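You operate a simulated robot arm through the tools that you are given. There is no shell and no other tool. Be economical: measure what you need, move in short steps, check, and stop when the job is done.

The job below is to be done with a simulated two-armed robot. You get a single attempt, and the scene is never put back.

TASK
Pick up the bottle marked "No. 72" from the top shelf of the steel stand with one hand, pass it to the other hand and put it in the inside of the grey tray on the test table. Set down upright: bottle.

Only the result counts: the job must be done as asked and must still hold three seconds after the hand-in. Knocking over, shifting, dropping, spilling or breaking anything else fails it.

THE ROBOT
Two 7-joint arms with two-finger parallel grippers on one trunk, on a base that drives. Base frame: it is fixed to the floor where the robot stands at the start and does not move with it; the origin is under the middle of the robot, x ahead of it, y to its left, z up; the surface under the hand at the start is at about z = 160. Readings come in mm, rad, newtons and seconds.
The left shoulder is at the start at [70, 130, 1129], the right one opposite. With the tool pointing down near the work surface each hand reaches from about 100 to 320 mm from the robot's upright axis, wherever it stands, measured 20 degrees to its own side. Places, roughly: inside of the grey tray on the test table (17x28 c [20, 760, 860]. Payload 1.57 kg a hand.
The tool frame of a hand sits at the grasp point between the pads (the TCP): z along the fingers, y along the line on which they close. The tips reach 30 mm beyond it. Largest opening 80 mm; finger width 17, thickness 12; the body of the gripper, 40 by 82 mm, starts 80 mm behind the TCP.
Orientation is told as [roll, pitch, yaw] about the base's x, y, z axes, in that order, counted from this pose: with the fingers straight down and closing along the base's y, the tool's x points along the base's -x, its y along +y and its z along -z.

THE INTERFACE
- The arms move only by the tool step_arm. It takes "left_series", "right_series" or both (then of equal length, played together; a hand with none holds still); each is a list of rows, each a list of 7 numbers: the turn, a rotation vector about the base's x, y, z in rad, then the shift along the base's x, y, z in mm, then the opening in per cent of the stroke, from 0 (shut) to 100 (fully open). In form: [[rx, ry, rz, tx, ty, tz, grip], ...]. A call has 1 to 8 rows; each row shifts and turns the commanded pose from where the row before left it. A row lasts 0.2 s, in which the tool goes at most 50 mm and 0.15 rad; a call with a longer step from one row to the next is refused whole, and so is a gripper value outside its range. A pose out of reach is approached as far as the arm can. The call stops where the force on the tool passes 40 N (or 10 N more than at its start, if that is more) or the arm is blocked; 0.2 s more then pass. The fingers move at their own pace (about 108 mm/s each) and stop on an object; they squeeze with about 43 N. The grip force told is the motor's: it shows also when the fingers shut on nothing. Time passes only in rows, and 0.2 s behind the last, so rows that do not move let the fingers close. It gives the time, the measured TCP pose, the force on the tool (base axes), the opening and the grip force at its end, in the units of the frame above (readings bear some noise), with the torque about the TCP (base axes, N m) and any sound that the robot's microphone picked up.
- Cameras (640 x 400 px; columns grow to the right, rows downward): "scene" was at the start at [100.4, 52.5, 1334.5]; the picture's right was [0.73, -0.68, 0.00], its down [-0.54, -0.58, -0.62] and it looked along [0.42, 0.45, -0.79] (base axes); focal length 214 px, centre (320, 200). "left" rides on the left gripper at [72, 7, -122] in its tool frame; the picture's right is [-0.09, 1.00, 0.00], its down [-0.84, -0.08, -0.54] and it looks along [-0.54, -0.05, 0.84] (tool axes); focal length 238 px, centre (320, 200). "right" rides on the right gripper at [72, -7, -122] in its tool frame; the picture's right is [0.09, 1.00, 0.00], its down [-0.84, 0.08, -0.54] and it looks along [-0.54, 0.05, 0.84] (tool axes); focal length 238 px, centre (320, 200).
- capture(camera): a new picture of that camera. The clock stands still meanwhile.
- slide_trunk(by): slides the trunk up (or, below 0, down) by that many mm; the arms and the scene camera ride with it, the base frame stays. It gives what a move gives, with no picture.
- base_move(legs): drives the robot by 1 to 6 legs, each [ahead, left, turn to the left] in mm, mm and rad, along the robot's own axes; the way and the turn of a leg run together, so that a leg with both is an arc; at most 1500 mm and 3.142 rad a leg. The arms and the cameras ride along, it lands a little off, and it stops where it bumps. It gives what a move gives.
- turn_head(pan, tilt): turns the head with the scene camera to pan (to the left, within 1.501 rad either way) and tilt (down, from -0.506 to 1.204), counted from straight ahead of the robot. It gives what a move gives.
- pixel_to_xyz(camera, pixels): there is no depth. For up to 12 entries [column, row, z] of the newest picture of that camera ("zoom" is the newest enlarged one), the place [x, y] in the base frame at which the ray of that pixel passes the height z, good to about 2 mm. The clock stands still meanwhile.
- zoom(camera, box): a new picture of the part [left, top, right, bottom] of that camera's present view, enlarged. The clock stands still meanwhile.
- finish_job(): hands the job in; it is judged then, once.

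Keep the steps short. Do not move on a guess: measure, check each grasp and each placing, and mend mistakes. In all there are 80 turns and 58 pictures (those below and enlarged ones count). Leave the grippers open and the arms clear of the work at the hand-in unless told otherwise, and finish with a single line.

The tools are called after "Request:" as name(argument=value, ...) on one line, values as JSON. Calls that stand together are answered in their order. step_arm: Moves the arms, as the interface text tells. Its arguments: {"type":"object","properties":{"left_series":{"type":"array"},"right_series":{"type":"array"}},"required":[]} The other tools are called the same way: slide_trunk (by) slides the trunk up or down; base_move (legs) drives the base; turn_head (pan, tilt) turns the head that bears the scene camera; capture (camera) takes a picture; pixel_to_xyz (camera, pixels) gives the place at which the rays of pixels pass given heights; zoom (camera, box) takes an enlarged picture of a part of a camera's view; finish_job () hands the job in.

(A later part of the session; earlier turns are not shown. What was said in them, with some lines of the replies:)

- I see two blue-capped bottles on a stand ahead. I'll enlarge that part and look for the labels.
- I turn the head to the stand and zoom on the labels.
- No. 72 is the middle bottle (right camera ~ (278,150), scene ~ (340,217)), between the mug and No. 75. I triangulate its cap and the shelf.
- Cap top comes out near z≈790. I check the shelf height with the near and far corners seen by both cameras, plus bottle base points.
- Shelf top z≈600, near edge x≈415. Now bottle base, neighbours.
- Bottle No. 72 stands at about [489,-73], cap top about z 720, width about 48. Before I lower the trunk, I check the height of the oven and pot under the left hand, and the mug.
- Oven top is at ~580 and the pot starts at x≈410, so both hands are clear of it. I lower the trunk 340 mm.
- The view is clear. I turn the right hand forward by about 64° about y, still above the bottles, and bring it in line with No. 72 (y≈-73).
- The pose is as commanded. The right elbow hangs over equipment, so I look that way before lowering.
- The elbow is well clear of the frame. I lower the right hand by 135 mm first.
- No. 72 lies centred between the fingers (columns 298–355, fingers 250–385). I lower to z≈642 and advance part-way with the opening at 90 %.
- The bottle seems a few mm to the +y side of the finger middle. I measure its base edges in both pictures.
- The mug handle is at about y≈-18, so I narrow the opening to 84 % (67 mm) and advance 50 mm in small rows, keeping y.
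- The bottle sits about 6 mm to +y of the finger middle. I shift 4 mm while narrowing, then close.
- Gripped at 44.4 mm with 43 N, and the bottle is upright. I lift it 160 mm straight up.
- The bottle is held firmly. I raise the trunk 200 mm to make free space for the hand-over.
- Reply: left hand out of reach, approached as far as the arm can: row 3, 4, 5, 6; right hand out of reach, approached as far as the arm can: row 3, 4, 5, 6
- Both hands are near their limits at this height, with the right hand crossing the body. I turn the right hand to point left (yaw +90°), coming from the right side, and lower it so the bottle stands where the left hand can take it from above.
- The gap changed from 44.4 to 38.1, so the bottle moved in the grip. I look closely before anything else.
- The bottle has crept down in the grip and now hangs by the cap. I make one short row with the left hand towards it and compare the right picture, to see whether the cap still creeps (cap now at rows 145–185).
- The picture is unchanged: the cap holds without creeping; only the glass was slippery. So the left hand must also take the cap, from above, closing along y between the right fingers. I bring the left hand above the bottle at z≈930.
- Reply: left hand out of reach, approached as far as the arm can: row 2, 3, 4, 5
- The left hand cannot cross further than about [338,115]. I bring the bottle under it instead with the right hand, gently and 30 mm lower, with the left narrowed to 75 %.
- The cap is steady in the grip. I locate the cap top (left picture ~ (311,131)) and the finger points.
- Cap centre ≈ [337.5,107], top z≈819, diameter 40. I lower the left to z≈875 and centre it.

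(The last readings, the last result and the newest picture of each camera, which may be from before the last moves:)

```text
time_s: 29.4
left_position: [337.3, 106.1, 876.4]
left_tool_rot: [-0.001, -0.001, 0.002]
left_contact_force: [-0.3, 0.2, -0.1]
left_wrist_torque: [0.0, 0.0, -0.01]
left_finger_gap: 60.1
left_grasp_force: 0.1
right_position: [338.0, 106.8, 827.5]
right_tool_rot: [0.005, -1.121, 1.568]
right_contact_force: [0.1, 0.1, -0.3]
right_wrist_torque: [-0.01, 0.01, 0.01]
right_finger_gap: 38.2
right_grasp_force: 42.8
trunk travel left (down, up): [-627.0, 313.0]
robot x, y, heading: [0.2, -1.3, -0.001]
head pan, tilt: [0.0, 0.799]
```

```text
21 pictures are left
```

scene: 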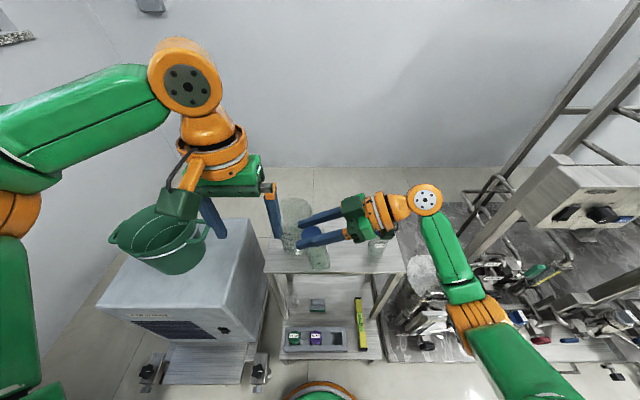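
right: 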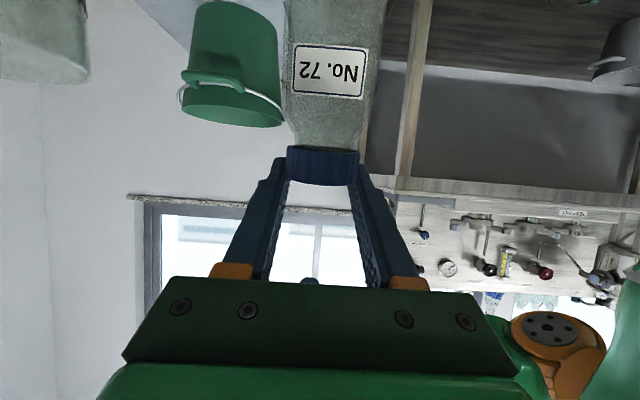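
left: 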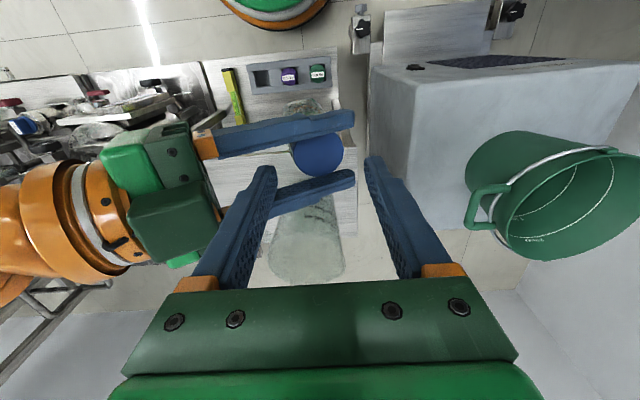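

Centred (cap (319,155), fingertips 275/365). I descend 45 mm so the tips cover the cap, then look.

Request:
step_arm(left_series=[[0, 0, 0, 0, 0, -15, 75], [0, 0, 0, 0, 0.5, -15, 75], [0, 0, 0, 0, 0, -14, 75]])

Request:
capture(camera="left")

Request:
zoom(camera="scene", box=[180, 140, 420, 290])

```text
time_s: 30.2
left_position: [337.2, 107.8, 833.4]
left_tool_rot: [-0.002, 0.0, 0.0]
left_contact_force: [-0.2, 0.5, -1.3]
left_wrist_torque: [0.01, 0.02, -0.01]
left_finger_gap: 60.1
left_grasp_force: 0.1
right_position: [338.0, 105.2, 826.9]
right_tool_rot: [0.006, -1.12, 1.564]
right_contact_force: [0.7, 0.2, -1.9]
right_wrist_torque: [0.01, -0.05, -0.02]
right_finger_gap: 38.5
right_grasp_force: 42.8
trunk travel left (down, up): [-627.0, 313.0]
robot x, y, heading: [-2.0, 4.1, -0.002]
head pan, tilt: [0.0, 0.799]
```

```text
20 pictures are left
```

left: 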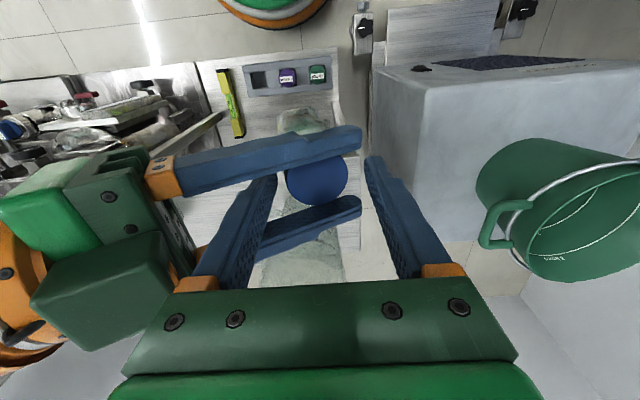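

```text
2.67 times, centred on (300, 215) of scene
```

zoom: 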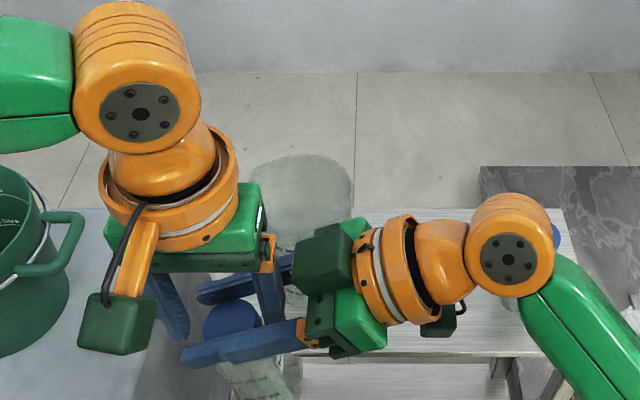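

Alignment good: cap between all four fingers. I close the left hand on the cap.

Request:
step_arm(left_series=[[0, 0, 0, 0, 0, 0, 0], [0, 0, 0, 0, 0, 0, 0], [0, 0, 0, 0, 0, 0, 0]])

Request:
zoom(camera="left", box=[220, 100, 420, 225])

```text
time_s: 31.0
left_position: [336.9, 106.5, 833.7]
left_tool_rot: [-0.005, -0.001, 0.0]
left_contact_force: [-5.1, -33.4, -0.1]
left_wrist_torque: [-0.98, 0.13, 0.03]
left_finger_gap: 39.1
left_grasp_force: 42.7
right_position: [336.8, 107.4, 826.6]
right_tool_rot: [0.006, -1.124, 1.566]
right_contact_force: [4.7, 35.3, -1.5]
right_wrist_torque: [0.7, -0.07, -0.02]
right_finger_gap: 38.3
right_grasp_force: 43.1
trunk travel left (down, up): [-627.0, 313.0]
robot x, y, heading: [-1.5, -0.8, 0.001]
head pan, tilt: [0.0, 0.799]
```

```text
3.20 times, centred on (320, 162) of left
```

zoom: 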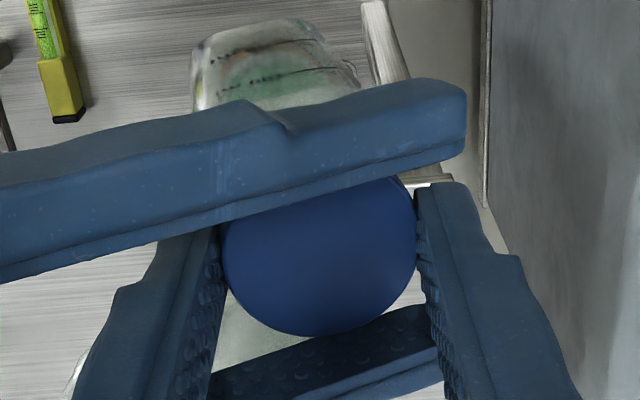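

Left holds the cap (39.1 mm, 43 N), with a 33 N sideways strain along y. I relieve it by easing the left 2 mm to -y.

Request:
step_arm(left_series=[[0, 0, 0, 0, -1, 0, 0], [0, 0, 0, 0, -1, 0, 0]])

```text
time_s: 31.6
left_position: [336.7, 105.7, 834.0]
left_tool_rot: [-0.001, 0.0, 0.001]
left_contact_force: [-1.8, -23.5, -2.6]
left_wrist_torque: [-0.76, 0.0, 0.07]
left_finger_gap: 39.3
left_grasp_force: 43.1
right_position: [337.4, 106.1, 826.1]
right_tool_rot: [0.007, -1.123, 1.566]
right_contact_force: [2.3, 24.3, 2.6]
right_wrist_torque: [0.64, 0.01, -0.04]
right_finger_gap: 38.2
right_grasp_force: 42.8
trunk travel left (down, up): [-627.0, 313.0]
robot x, y, heading: [3.3, -2.7, -0.001]
head pan, tilt: [0.0, 0.799]
```

The strain fell to 24 N. Another 4 mm should remove it.

Request:
step_arm(left_series=[[0, 0, 0, 0, -1.5, 0, 0], [0, 0, 0, 0, -1.5, 0, 0], [0, 0, 0, 0, -1, 0, 0]])

```text
time_s: 32.4
left_position: [336.6, 103.1, 832.4]
left_tool_rot: [0.007, 0.001, 0.003]
left_contact_force: [9.2, 24.9, -11.2]
left_wrist_torque: [0.29, -0.11, -0.01]
left_finger_gap: 39.7
left_grasp_force: 42.8
right_position: [337.8, 106.0, 824.5]
right_tool_rot: [0.005, -1.12, 1.563]
right_contact_force: [-8.4, -25.6, 10.5]
right_wrist_torque: [-0.14, 0.06, -0.02]
right_finger_gap: 38.3
right_grasp_force: 43.2
trunk travel left (down, up): [-627.0, 313.0]
robot x, y, heading: [-3.5, 1.1, -0.001]
head pan, tilt: [0.0, 0.799]
```

Overshot (now +25 N); I go back 2 mm.

Request:
step_arm(left_series=[[0, 0, 0, 0, 1, 0, 0], [0, 0, 0, 0, 1, 0, 0]])

Request:
zoom(camera="left", box=[220, 100, 420, 225])

```text
time_s: 33.0
left_position: [337.1, 104.9, 833.2]
left_tool_rot: [0.001, 0.0, 0.001]
left_contact_force: [10.6, 27.8, -2.3]
left_wrist_torque: [0.34, -0.15, 0.08]
left_finger_gap: 39.5
left_grasp_force: 42.7
right_position: [336.4, 106.3, 826.0]
right_tool_rot: [0.008, -1.118, 1.563]
right_contact_force: [-9.8, -28.2, 2.9]
right_wrist_torque: [-0.09, 0.04, -0.09]
right_finger_gap: 38.4
right_grasp_force: 42.8
trunk travel left (down, up): [-627.0, 313.0]
robot x, y, heading: [0.8, -2.8, 0.004]
head pan, tilt: [0.0, 0.799]
```

```text
3.20 times, centred on (320, 162) of left
```

zoom: 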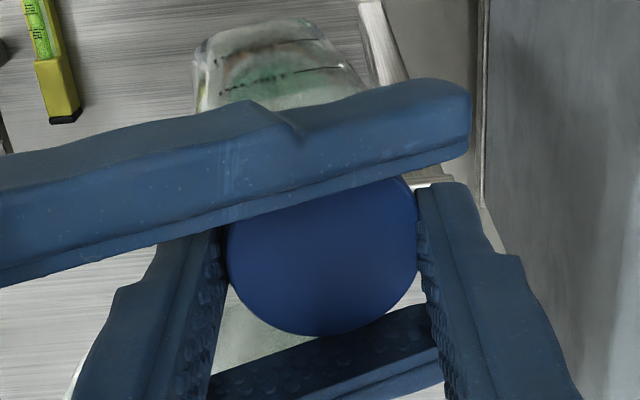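

The strain is just stick friction between the pads. Left holds the cap on both sides, so I open the right hand and check.

Request:
step_arm(right_series=[[0, 0, 0, 0, 0, 0, 52], [0, 0, 0, 0, 0, 0, 70], [0, 0, 0, 0, 0, 0, 90]])

Request:
capture(camera="right")

Request:
capture(camera="left")

```text
time_s: 33.8
left_position: [337.2, 103.2, 833.0]
left_tool_rot: [-0.003, 0.002, -0.001]
left_contact_force: [0.0, 0.5, -1.3]
left_wrist_torque: [-0.02, 0.0, 0.01]
left_finger_gap: 39.5
left_grasp_force: 42.8
right_position: [336.3, 105.8, 826.0]
right_tool_rot: [0.005, -1.122, 1.565]
right_contact_force: [0.5, 0.2, 0.4]
right_wrist_torque: [0.0, 0.02, 0.02]
right_finger_gap: 72.0
right_grasp_force: 0.1
trunk travel left (down, up): [-627.0, 313.0]
robot x, y, heading: [2.3, -3.5, 0.002]
head pan, tilt: [0.0, 0.799]
```

```text
16 pictures are left
```

right: 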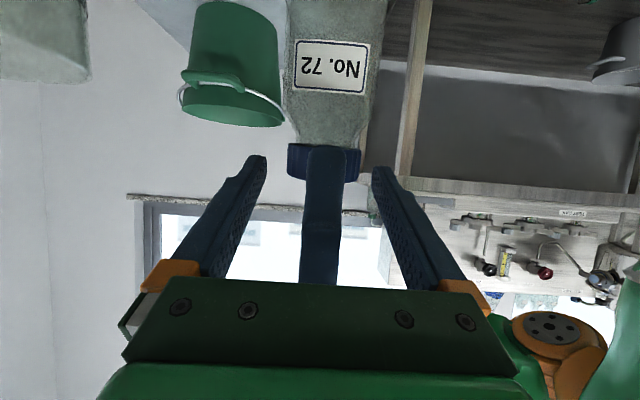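

```text
15 pictures are left
```

left: 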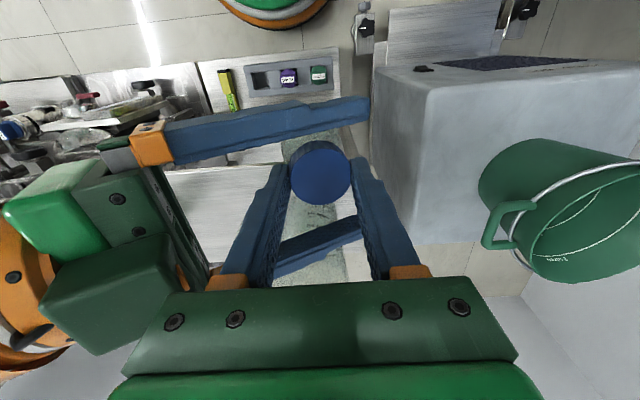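

The handover worked: the right is free, the left holds the cap and bottle upright. I withdraw the right hand backwards, then raise the trunk.

Request:
step_arm(right_series=[[0, 0, 0, 0, -25, 5, 90], [0, 0, 0, 0, -45, 10, 90], [0, 0, 0, 0, -45, 10, 90], [0, 0, 0, -5, -45, 10, 90], [0, 0, 0, -10, -35, 10, 90]])

Request:
slide_trunk(by=260)

Request:
turn_head(pan=1.4, tilt=0.7)

Request:
capture(camera="scene")

Request:
capture(camera="left")

```text
time_s: 35.0
left_position: [336.2, 103.6, 833.2]
left_tool_rot: [0.001, -0.001, 0.002]
left_contact_force: [0.0, 0.9, 0.5]
left_wrist_torque: [-0.02, -0.03, -0.01]
left_finger_gap: 39.2
left_grasp_force: 42.9
right_position: [320.2, -84.5, 871.4]
right_tool_rot: [0.007, -1.123, 1.565]
right_contact_force: [-0.5, -0.1, 0.0]
right_wrist_torque: [0.01, 0.0, 0.01]
right_finger_gap: 71.9
right_grasp_force: 0.0
trunk travel left (down, up): [-627.0, 313.0]
robot x, y, heading: [0.3, -1.4, -0.001]
head pan, tilt: [0.0, 0.799]
```

```text
time_s: 37.6
left_position: [337.6, 103.8, 1093.1]
left_tool_rot: [0.001, -0.001, 0.002]
left_contact_force: [1.0, -0.3, 0.1]
left_wrist_torque: [0.02, -0.02, 0.02]
left_finger_gap: 39.0
left_grasp_force: 43.0
right_position: [321.8, -83.7, 1131.7]
right_tool_rot: [0.005, -1.122, 1.565]
right_contact_force: [-0.5, 0.0, -0.5]
right_wrist_torque: [0.01, 0.01, 0.01]
right_finger_gap: 72.1
right_grasp_force: 0.0
trunk travel left (down, up): [-887.0, 53.0]
robot x, y, heading: [-3.4, 0.6, -0.003]
head pan, tilt: [0.0, 0.799]
```

```text
time_s: 39.2
left_position: [336.2, 103.7, 1093.0]
left_tool_rot: [0.0, 0.0, 0.002]
left_contact_force: [0.1, -0.2, -0.1]
left_wrist_torque: [-0.01, -0.04, 0.0]
left_finger_gap: 39.0
left_grasp_force: 43.0
right_position: [321.5, -83.4, 1131.2]
right_tool_rot: [0.004, -1.122, 1.566]
right_contact_force: [0.4, 0.1, -0.3]
right_wrist_torque: [-0.04, 0.0, -0.02]
right_finger_gap: 72.0
right_grasp_force: 0.1
trunk travel left (down, up): [-887.0, 53.0]
robot x, y, heading: [-5.6, -2.1, 0.004]
head pan, tilt: [1.4, 0.7]
```

```text
14 pictures are left
```

scene: 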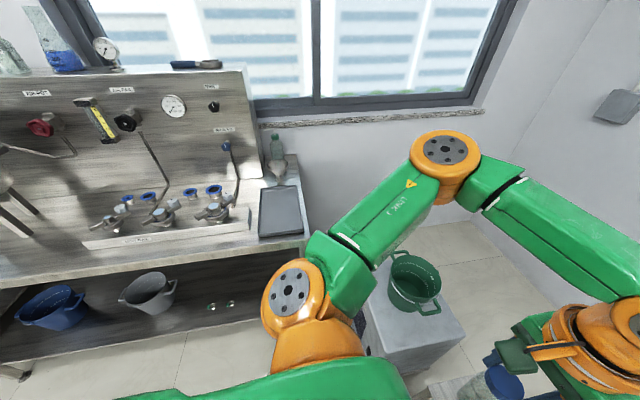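

```text
13 pictures are left
```

left: 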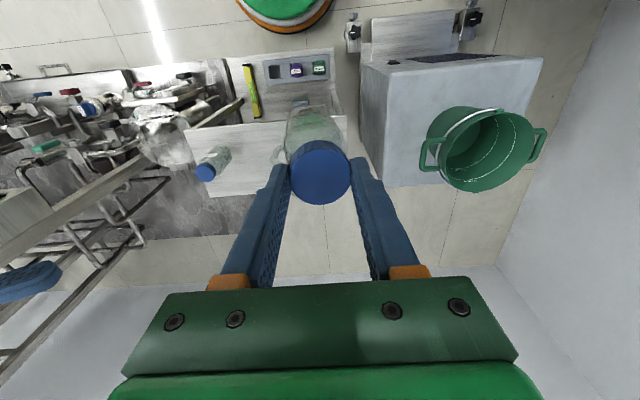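

Grip steady. The tray is at about (279,212) in the scene picture. I measure it and the table's front edge.

Request:
zoom(camera="scene", box=[220, 120, 340, 275])

Request:
pixel_to_xyz(camera="scene", pixels=[[262, 187, 865], [298, 185, 865], [259, 237, 865], [301, 233, 865], [279, 212, 860], [306, 237, 850], [200, 257, 850], [100, 270, 850], [300, 175, 850], [277, 175, 860], [200, 325, 500], [200, 325, 400]])

```text
2.58 times, centred on (280, 198) of scene
```

zoom: 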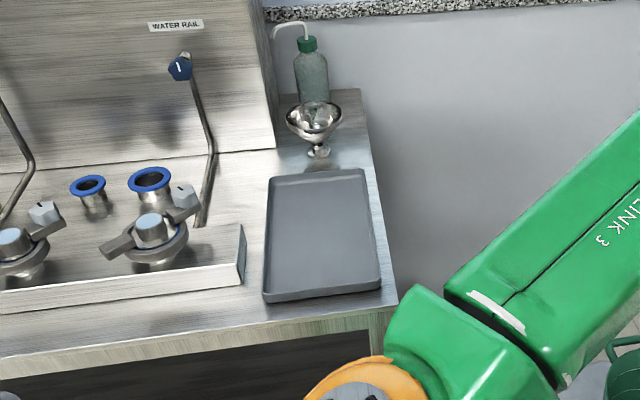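

```text
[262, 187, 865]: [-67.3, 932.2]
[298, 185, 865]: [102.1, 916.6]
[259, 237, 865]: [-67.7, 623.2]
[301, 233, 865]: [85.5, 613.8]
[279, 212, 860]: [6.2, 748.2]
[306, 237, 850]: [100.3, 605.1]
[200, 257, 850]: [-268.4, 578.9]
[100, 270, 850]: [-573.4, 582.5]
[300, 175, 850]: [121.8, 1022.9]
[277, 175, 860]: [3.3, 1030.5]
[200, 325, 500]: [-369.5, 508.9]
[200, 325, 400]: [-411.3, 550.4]
```

The tray spans x≈-68…90, y≈620…905 with a low rim. Before driving, I check the clearance of the robot's base to the cooling unit's foot plate with the current left picture.

Request:
pixel_to_xyz(camera="left", pixels=[[353, 25, 80], [463, 17, 80], [285, 31, 150], [285, 31, 80], [285, 31, 0], [238, 3, 80], [334, 3, 80], [345, 47, 80], [363, 62, 580], [360, 50, 80], [240, 52, 580]])

Request:
turn_head(pan=0.5, tilt=1.2)

Request:
capture(camera="scene")

```text
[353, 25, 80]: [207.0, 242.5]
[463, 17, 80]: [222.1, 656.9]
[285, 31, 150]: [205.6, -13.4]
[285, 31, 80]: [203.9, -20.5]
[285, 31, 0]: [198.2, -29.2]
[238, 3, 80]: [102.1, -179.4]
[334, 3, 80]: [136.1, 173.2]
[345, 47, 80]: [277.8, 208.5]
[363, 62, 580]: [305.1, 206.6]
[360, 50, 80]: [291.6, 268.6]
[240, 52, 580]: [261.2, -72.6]
```

```text
time_s: 40.4
left_position: [336.1, 104.6, 1093.8]
left_tool_rot: [0.0, 0.001, 0.002]
left_contact_force: [0.9, -0.5, -0.4]
left_wrist_torque: [0.03, -0.01, 0.04]
left_finger_gap: 38.7
left_grasp_force: 43.0
right_position: [321.2, -84.0, 1131.4]
right_tool_rot: [0.007, -1.122, 1.566]
right_contact_force: [0.5, 0.4, -1.0]
right_wrist_torque: [0.02, 0.02, -0.02]
right_finger_gap: 72.2
right_grasp_force: 0.1
trunk travel left (down, up): [-887.0, 53.0]
robot x, y, heading: [3.2, -1.6, -0.003]
head pan, tilt: [0.499, 1.201]
```

```text
11 pictures are left
```

scene: 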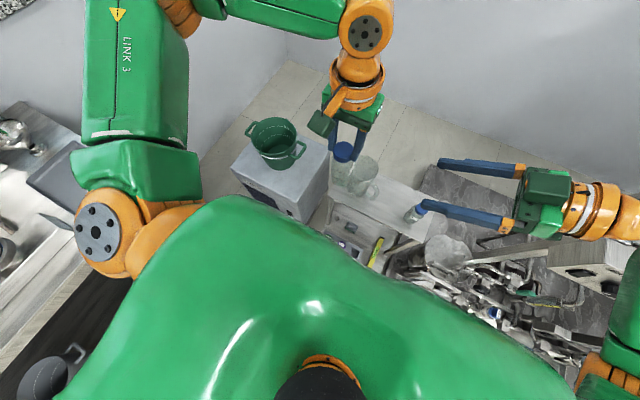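

Base radius is about 220 and the foot knobs start near x≈195, so I will stand at x≈-80. First I swing the left hand out to its start place relative to the robot ([263,351]), smoothly.

Request:
step_arm(left_series=[[0, 0, 0, -5, 18, 6, 0], [0, 0, 0, -10, 32, 12, 0], [0, 0, 0, -10, 35, 14, 0], [0, 0, 0, -10, 35, 14, 0], [0, 0, 0, -10, 35, 14, 0], [0, 0, 0, -10, 35, 14, 0], [0, 0, 0, -10, 32, 12, 0], [0, 0, 0, -8, 25, 10, 0]])

Request:
zoom(camera="left", box=[200, 80, 440, 230])

```text
time_s: 42.2
left_position: [262.9, 350.6, 1187.1]
left_tool_rot: [-0.002, 0.0, 0.002]
left_contact_force: [-0.3, 0.0, -0.5]
left_wrist_torque: [-0.03, 0.01, -0.02]
left_finger_gap: 38.5
left_grasp_force: 43.0
right_position: [321.1, -83.2, 1131.8]
right_tool_rot: [0.005, -1.122, 1.568]
right_contact_force: [0.0, 0.1, -0.5]
right_wrist_torque: [-0.02, 0.0, 0.01]
right_finger_gap: 72.1
right_grasp_force: 0.0
trunk travel left (down, up): [-887.0, 53.0]
robot x, y, heading: [2.8, 0.1, 0.001]
head pan, tilt: [0.499, 1.201]
```

```text
2.67 times, centred on (320, 155) of left
```

zoom: 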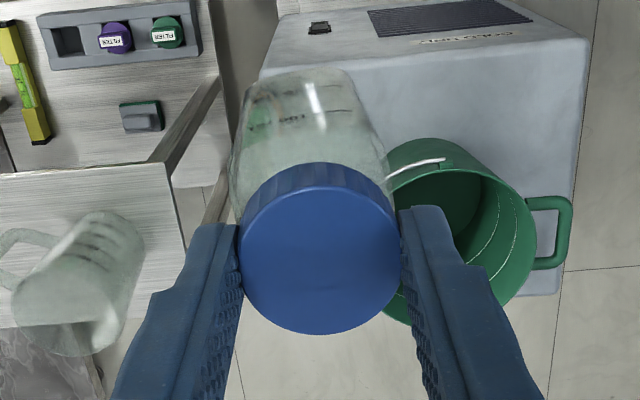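

Cap position in the grip is unchanged. I drive: back 80, left 273, then turn left 0.42 rad.

Request:
base_move(legs=[[-80, 0, 0], [0, 273, 0], [0, 0, 0.42]])

Request:
capture(camera="left")

```text
time_s: 46.0
left_position: [9.9, 699.8, 1187.5]
left_tool_rot: [0.0, 0.0, 0.432]
left_contact_force: [-0.3, 0.1, 0.3]
left_wrist_torque: [0.03, -0.05, 0.01]
left_finger_gap: 38.9
left_grasp_force: 42.9
right_position: [243.2, 329.9, 1131.7]
right_tool_rot: [0.005, -1.122, 1.996]
right_contact_force: [0.1, 0.2, -0.7]
right_wrist_torque: [-0.05, -0.01, 0.0]
right_finger_gap: 72.0
right_grasp_force: 0.0
trunk travel left (down, up): [-887.0, 53.0]
robot x, y, heading: [-81.4, 270.5, 0.431]
head pan, tilt: [0.499, 1.201]
```

```text
9 pictures are left
```

left: 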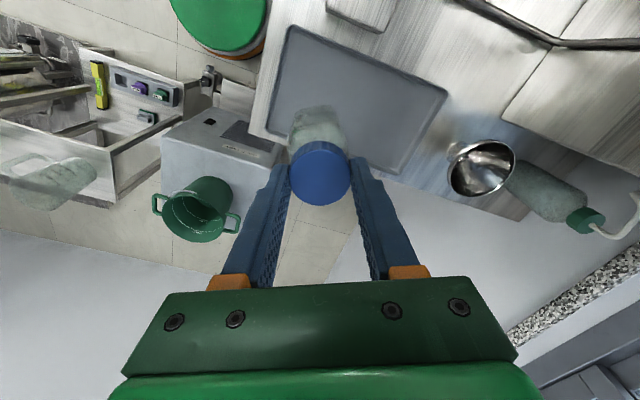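

Landed with the bottle above [10,700]. I verify the tray outline at z≈862 from this picture.

Request:
pixel_to_xyz(camera="left", pixels=[[290, 30, 870], [445, 93, 870], [396, 173, 870], [268, 135, 870], [355, 95, 862], [455, 150, 870]])

Request:
turn_head(pan=1.0, tilt=0.75)

Request:
capture(camera="scene")

```text
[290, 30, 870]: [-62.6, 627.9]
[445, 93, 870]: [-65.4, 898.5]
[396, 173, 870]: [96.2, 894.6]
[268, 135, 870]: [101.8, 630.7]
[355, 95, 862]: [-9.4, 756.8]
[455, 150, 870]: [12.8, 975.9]
```

```text
time_s: 47.0
left_position: [8.9, 699.3, 1185.5]
left_tool_rot: [0.0, 0.0, 0.431]
left_contact_force: [-0.9, 0.4, -0.7]
left_wrist_torque: [-0.01, 0.0, -0.01]
left_finger_gap: 38.7
left_grasp_force: 42.5
right_position: [242.9, 331.1, 1130.9]
right_tool_rot: [0.004, -1.122, 1.997]
right_contact_force: [0.5, -0.1, -0.3]
right_wrist_torque: [0.0, 0.0, -0.03]
right_finger_gap: 71.9
right_grasp_force: 0.1
trunk travel left (down, up): [-887.0, 53.0]
robot x, y, heading: [-84.9, 273.4, 0.429]
head pan, tilt: [1.0, 0.75]
```

```text
8 pictures are left
```

scene: 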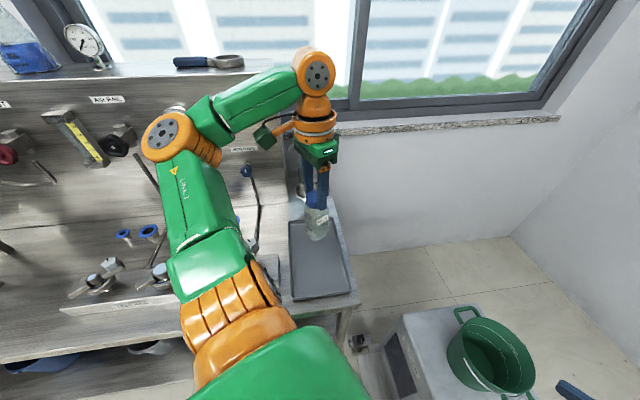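

Tray outline x -63…99, y 628…897; the bottle is well inside at [9,700]. I lower the trunk 90 mm, then the arm 70 mm, and check.

Request:
slide_trunk(by=-90)

Request:
step_arm(left_series=[[0, 0, 0, 0, 0, -15, 0], [0, 0, 0, 2, 1, -20, 0], [0, 0, 0, 2, 2, -20, 0], [0, 0, 0, 2, 2, -15, 0]])

Request:
zoom(camera="scene", box=[240, 130, 400, 330])

Request:
capture(camera="left")

```text
time_s: 48.2
left_position: [9.6, 699.8, 1096.9]
left_tool_rot: [0.002, 0.0, 0.432]
left_contact_force: [-0.4, 0.3, -1.3]
left_wrist_torque: [0.0, 0.01, 0.0]
left_finger_gap: 39.0
left_grasp_force: 43.1
right_position: [243.8, 331.0, 1041.6]
right_tool_rot: [0.005, -1.122, 1.997]
right_contact_force: [-0.2, 0.6, 0.1]
right_wrist_torque: [0.01, -0.03, 0.02]
right_finger_gap: 71.8
right_grasp_force: 0.2
trunk travel left (down, up): [-797.0, 143.0]
robot x, y, heading: [-79.7, 272.2, 0.432]
head pan, tilt: [1.0, 0.75]
```

```text
time_s: 49.2
left_position: [17.5, 707.9, 1026.1]
left_tool_rot: [0.0, 0.0, 0.433]
left_contact_force: [-0.1, 0.6, -0.8]
left_wrist_torque: [0.02, 0.01, 0.02]
left_finger_gap: 39.3
left_grasp_force: 42.8
right_position: [243.5, 331.6, 1041.5]
right_tool_rot: [0.007, -1.12, 1.995]
right_contact_force: [-0.3, -0.9, -0.5]
right_wrist_torque: [0.0, -0.01, 0.0]
right_finger_gap: 72.0
right_grasp_force: 0.1
trunk travel left (down, up): [-797.0, 143.0]
robot x, y, heading: [-87.2, 269.7, 0.434]
head pan, tilt: [1.0, 0.75]
```

```text
2.00 times, centred on (320, 230) of scene
```

zoom: 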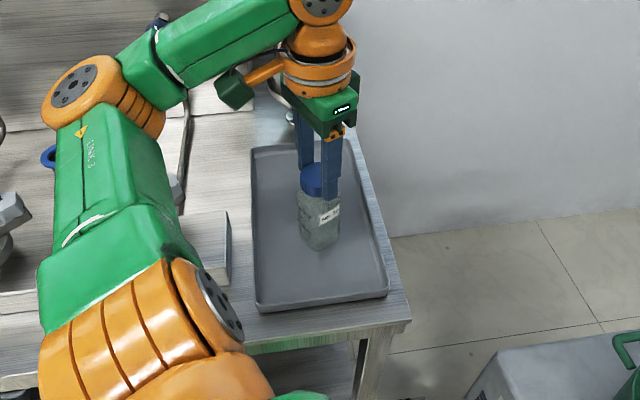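

```text
6 pictures are left
```

left: 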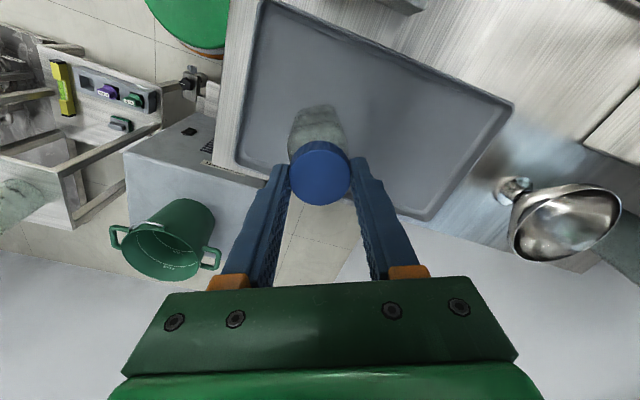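

All clear and upright above the tray. I lower 20 mm and then creep in 3 mm rows, watching for contact.

Request:
step_arm(left_series=[[0, 0, 0, 0, 0, -8, 0], [0, 0, 0, 0, 0, -7, 0], [0, 0, 0, 0, 0, -5, 0], [0, 0, 0, 0, 0, -3, 0], [0, 0, 0, 0, 0, -3, 0]])

```text
time_s: 50.4
left_position: [15.5, 706.7, 999.9]
left_tool_rot: [0.0, 0.0, 0.433]
left_contact_force: [0.1, 0.2, -0.6]
left_wrist_torque: [-0.01, 0.0, -0.02]
left_finger_gap: 38.9
left_grasp_force: 43.2
right_position: [243.1, 330.8, 1040.9]
right_tool_rot: [0.005, -1.122, 1.996]
right_contact_force: [0.5, -0.1, 0.0]
right_wrist_torque: [0.04, 0.01, 0.03]
right_finger_gap: 72.0
right_grasp_force: 0.1
trunk travel left (down, up): [-797.0, 143.0]
robot x, y, heading: [-80.5, 272.6, 0.43]
head pan, tilt: [1.0, 0.75]
```

No contact yet at z≈1000; I go on in 2 mm rows.

Request:
step_arm(left_series=[[0, 0, 0, 0, 0, -2, 0], [0, 0, 0, 0, 0, -2, 0], [0, 0, 0, 0, 0, -2, 0]])

Request:
zoom(camera="scene", box=[280, 180, 360, 280])

```text
time_s: 51.2
left_position: [16.1, 704.5, 996.8]
left_tool_rot: [0.001, -0.002, 0.432]
left_contact_force: [1.1, 1.0, 5.2]
left_wrist_torque: [0.14, -0.04, -0.01]
left_finger_gap: 38.6
left_grasp_force: 43.2
right_position: [244.4, 327.3, 1040.5]
right_tool_rot: [0.006, -1.125, 1.998]
right_contact_force: [0.2, -0.8, 0.0]
right_wrist_torque: [-0.01, 0.0, 0.02]
right_finger_gap: 72.4
right_grasp_force: 0.1
trunk travel left (down, up): [-797.0, 143.0]
robot x, y, heading: [-86.2, 271.4, 0.428]
head pan, tilt: [1.0, 0.75]
```

```text
4.00 times, centred on (320, 230) of scene
```

zoom: 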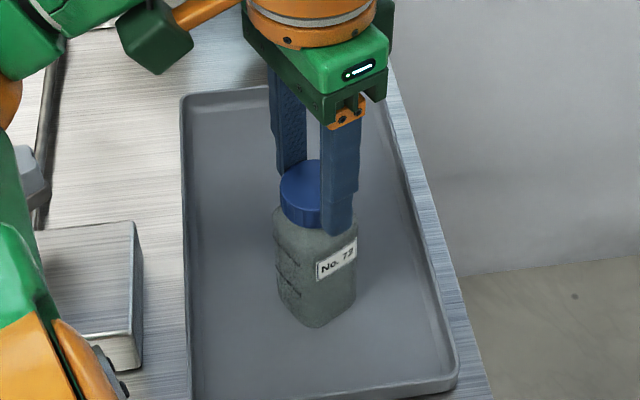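

Contact shows (5 N up). One more small row to seat it.

Request:
step_arm(left_series=[[0, 0, 0, 0, 0, -1, 0], [0, 0, 0, 0, 0, 0, 0]])

```text
time_s: 51.8
left_position: [15.5, 703.9, 996.1]
left_tool_rot: [0.005, -0.003, 0.431]
left_contact_force: [2.4, 5.5, 23.6]
left_wrist_torque: [0.7, -0.09, 0.01]
left_finger_gap: 39.1
left_grasp_force: 42.5
right_position: [242.7, 328.4, 1041.4]
right_tool_rot: [0.002, -1.125, 1.997]
right_contact_force: [-0.5, 0.3, 0.0]
right_wrist_torque: [0.04, 0.02, 0.02]
right_finger_gap: 72.1
right_grasp_force: 0.0
trunk travel left (down, up): [-797.0, 143.0]
robot x, y, heading: [-85.3, 273.1, 0.434]
head pan, tilt: [1.0, 0.75]
```

Seated (24 N). I ease 0.8 mm, then open slowly, without lifting yet.

Request:
step_arm(left_series=[[0, 0, 0, 0, 0, 0.8, 0], [0, 0, 0, 0, 0, 0, 50], [0, 0, 0, 0, 0, 0, 56], [0, 0, 0, 0, 0, 0, 65], [0, 0, 0, 0, 0, 0, 78]])

Request:
zoom(camera="scene", box=[280, 180, 360, 280])

```text
time_s: 53.0
left_position: [16.2, 706.2, 993.8]
left_tool_rot: [0.0, 0.0, 0.431]
left_contact_force: [0.2, -1.0, -0.3]
left_wrist_torque: [-0.01, -0.02, 0.0]
left_finger_gap: 62.2
left_grasp_force: 0.0
right_position: [242.9, 330.7, 1040.6]
right_tool_rot: [0.005, -1.122, 1.996]
right_contact_force: [0.6, 0.2, -0.1]
right_wrist_torque: [-0.01, 0.0, 0.01]
right_finger_gap: 72.0
right_grasp_force: 0.1
trunk travel left (down, up): [-797.0, 143.0]
robot x, y, heading: [-87.4, 269.5, 0.427]
head pan, tilt: [1.0, 0.75]
```

```text
4.00 times, centred on (320, 230) of scene
```

zoom: 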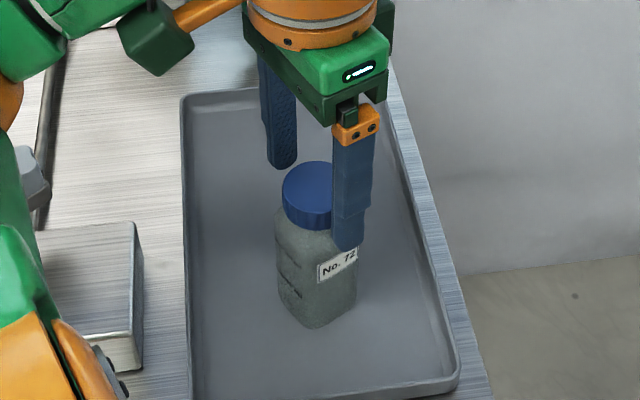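

The bottle stands upright in the tray and the fingers are clear on both sides. I lift the left hand straight up, slowly at first.

Request:
step_arm(left_series=[[0, 0, 0, 0, 0, 8, 82], [0, 0, 0, 0, 0, 15, 82], [0, 0, 0, 0, 0, 20, 82], [0, 0, 0, 0, 0, 25, 100], [0, 0, 0, -1, -1, 20, 100]], right_series=[[0, 0, 0, 0, 0, 0, 100], [0, 0, 0, 0, 0, 0, 100], [0, 0, 0, 0, 0, 0, 100], [0, 0, 0, 0, 0, 0, 100], [0, 0, 0, 0, 0, 0, 100]])

Request:
slide_trunk(by=100)

Request:
zoom(camera="scene", box=[240, 130, 400, 330])

```text
time_s: 54.2
left_position: [13.4, 704.5, 1084.5]
left_tool_rot: [0.0, 0.001, 0.431]
left_contact_force: [0.5, 0.4, 0.5]
left_wrist_torque: [-0.02, -0.03, 0.0]
left_finger_gap: 80.2
left_grasp_force: 0.1
right_position: [242.5, 330.8, 1040.7]
right_tool_rot: [0.005, -1.121, 1.997]
right_contact_force: [0.0, 0.4, 0.1]
right_wrist_torque: [0.01, 0.0, 0.0]
right_finger_gap: 79.8
right_grasp_force: 0.1
trunk travel left (down, up): [-797.0, 143.0]
robot x, y, heading: [-81.9, 275.8, 0.432]
head pan, tilt: [1.0, 0.75]
```

```text
time_s: 55.5
left_position: [12.9, 705.8, 1182.3]
left_tool_rot: [-0.002, 0.0, 0.43]
left_contact_force: [-0.3, 0.1, -0.1]
left_wrist_torque: [-0.01, 0.01, 0.02]
left_finger_gap: 79.9
left_grasp_force: 0.0
right_position: [242.9, 330.4, 1142.3]
right_tool_rot: [0.005, -1.122, 1.995]
right_contact_force: [0.5, 1.0, -0.6]
right_wrist_torque: [-0.01, -0.01, 0.0]
right_finger_gap: 80.0
right_grasp_force: 0.0
trunk travel left (down, up): [-897.0, 43.0]
robot x, y, heading: [-84.9, 270.1, 0.434]
head pan, tilt: [1.0, 0.75]
```

```text
2.00 times, centred on (320, 230) of scene
```

zoom: 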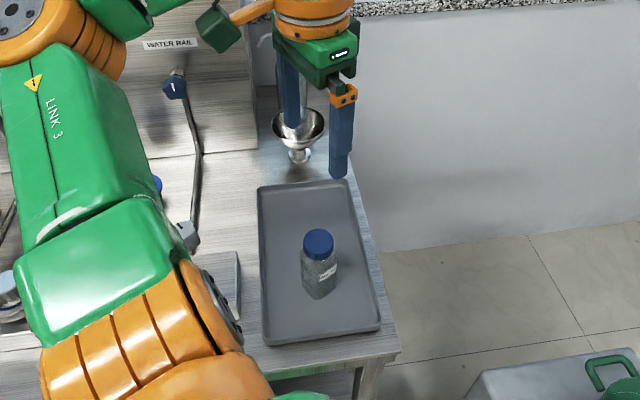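

The bottle stands upright inside the tray, the tray and its neighbours have not moved, and both hands are open and clear. I hand in.

Request:
finish_job()

```text
The job is handed in.
```

Bottle No. 72 was taken from the stand's top shelf with the right hand, passed to the left, and now stands upright inside the grey tray; it slipped down in the right grip on the way but was not dropped.
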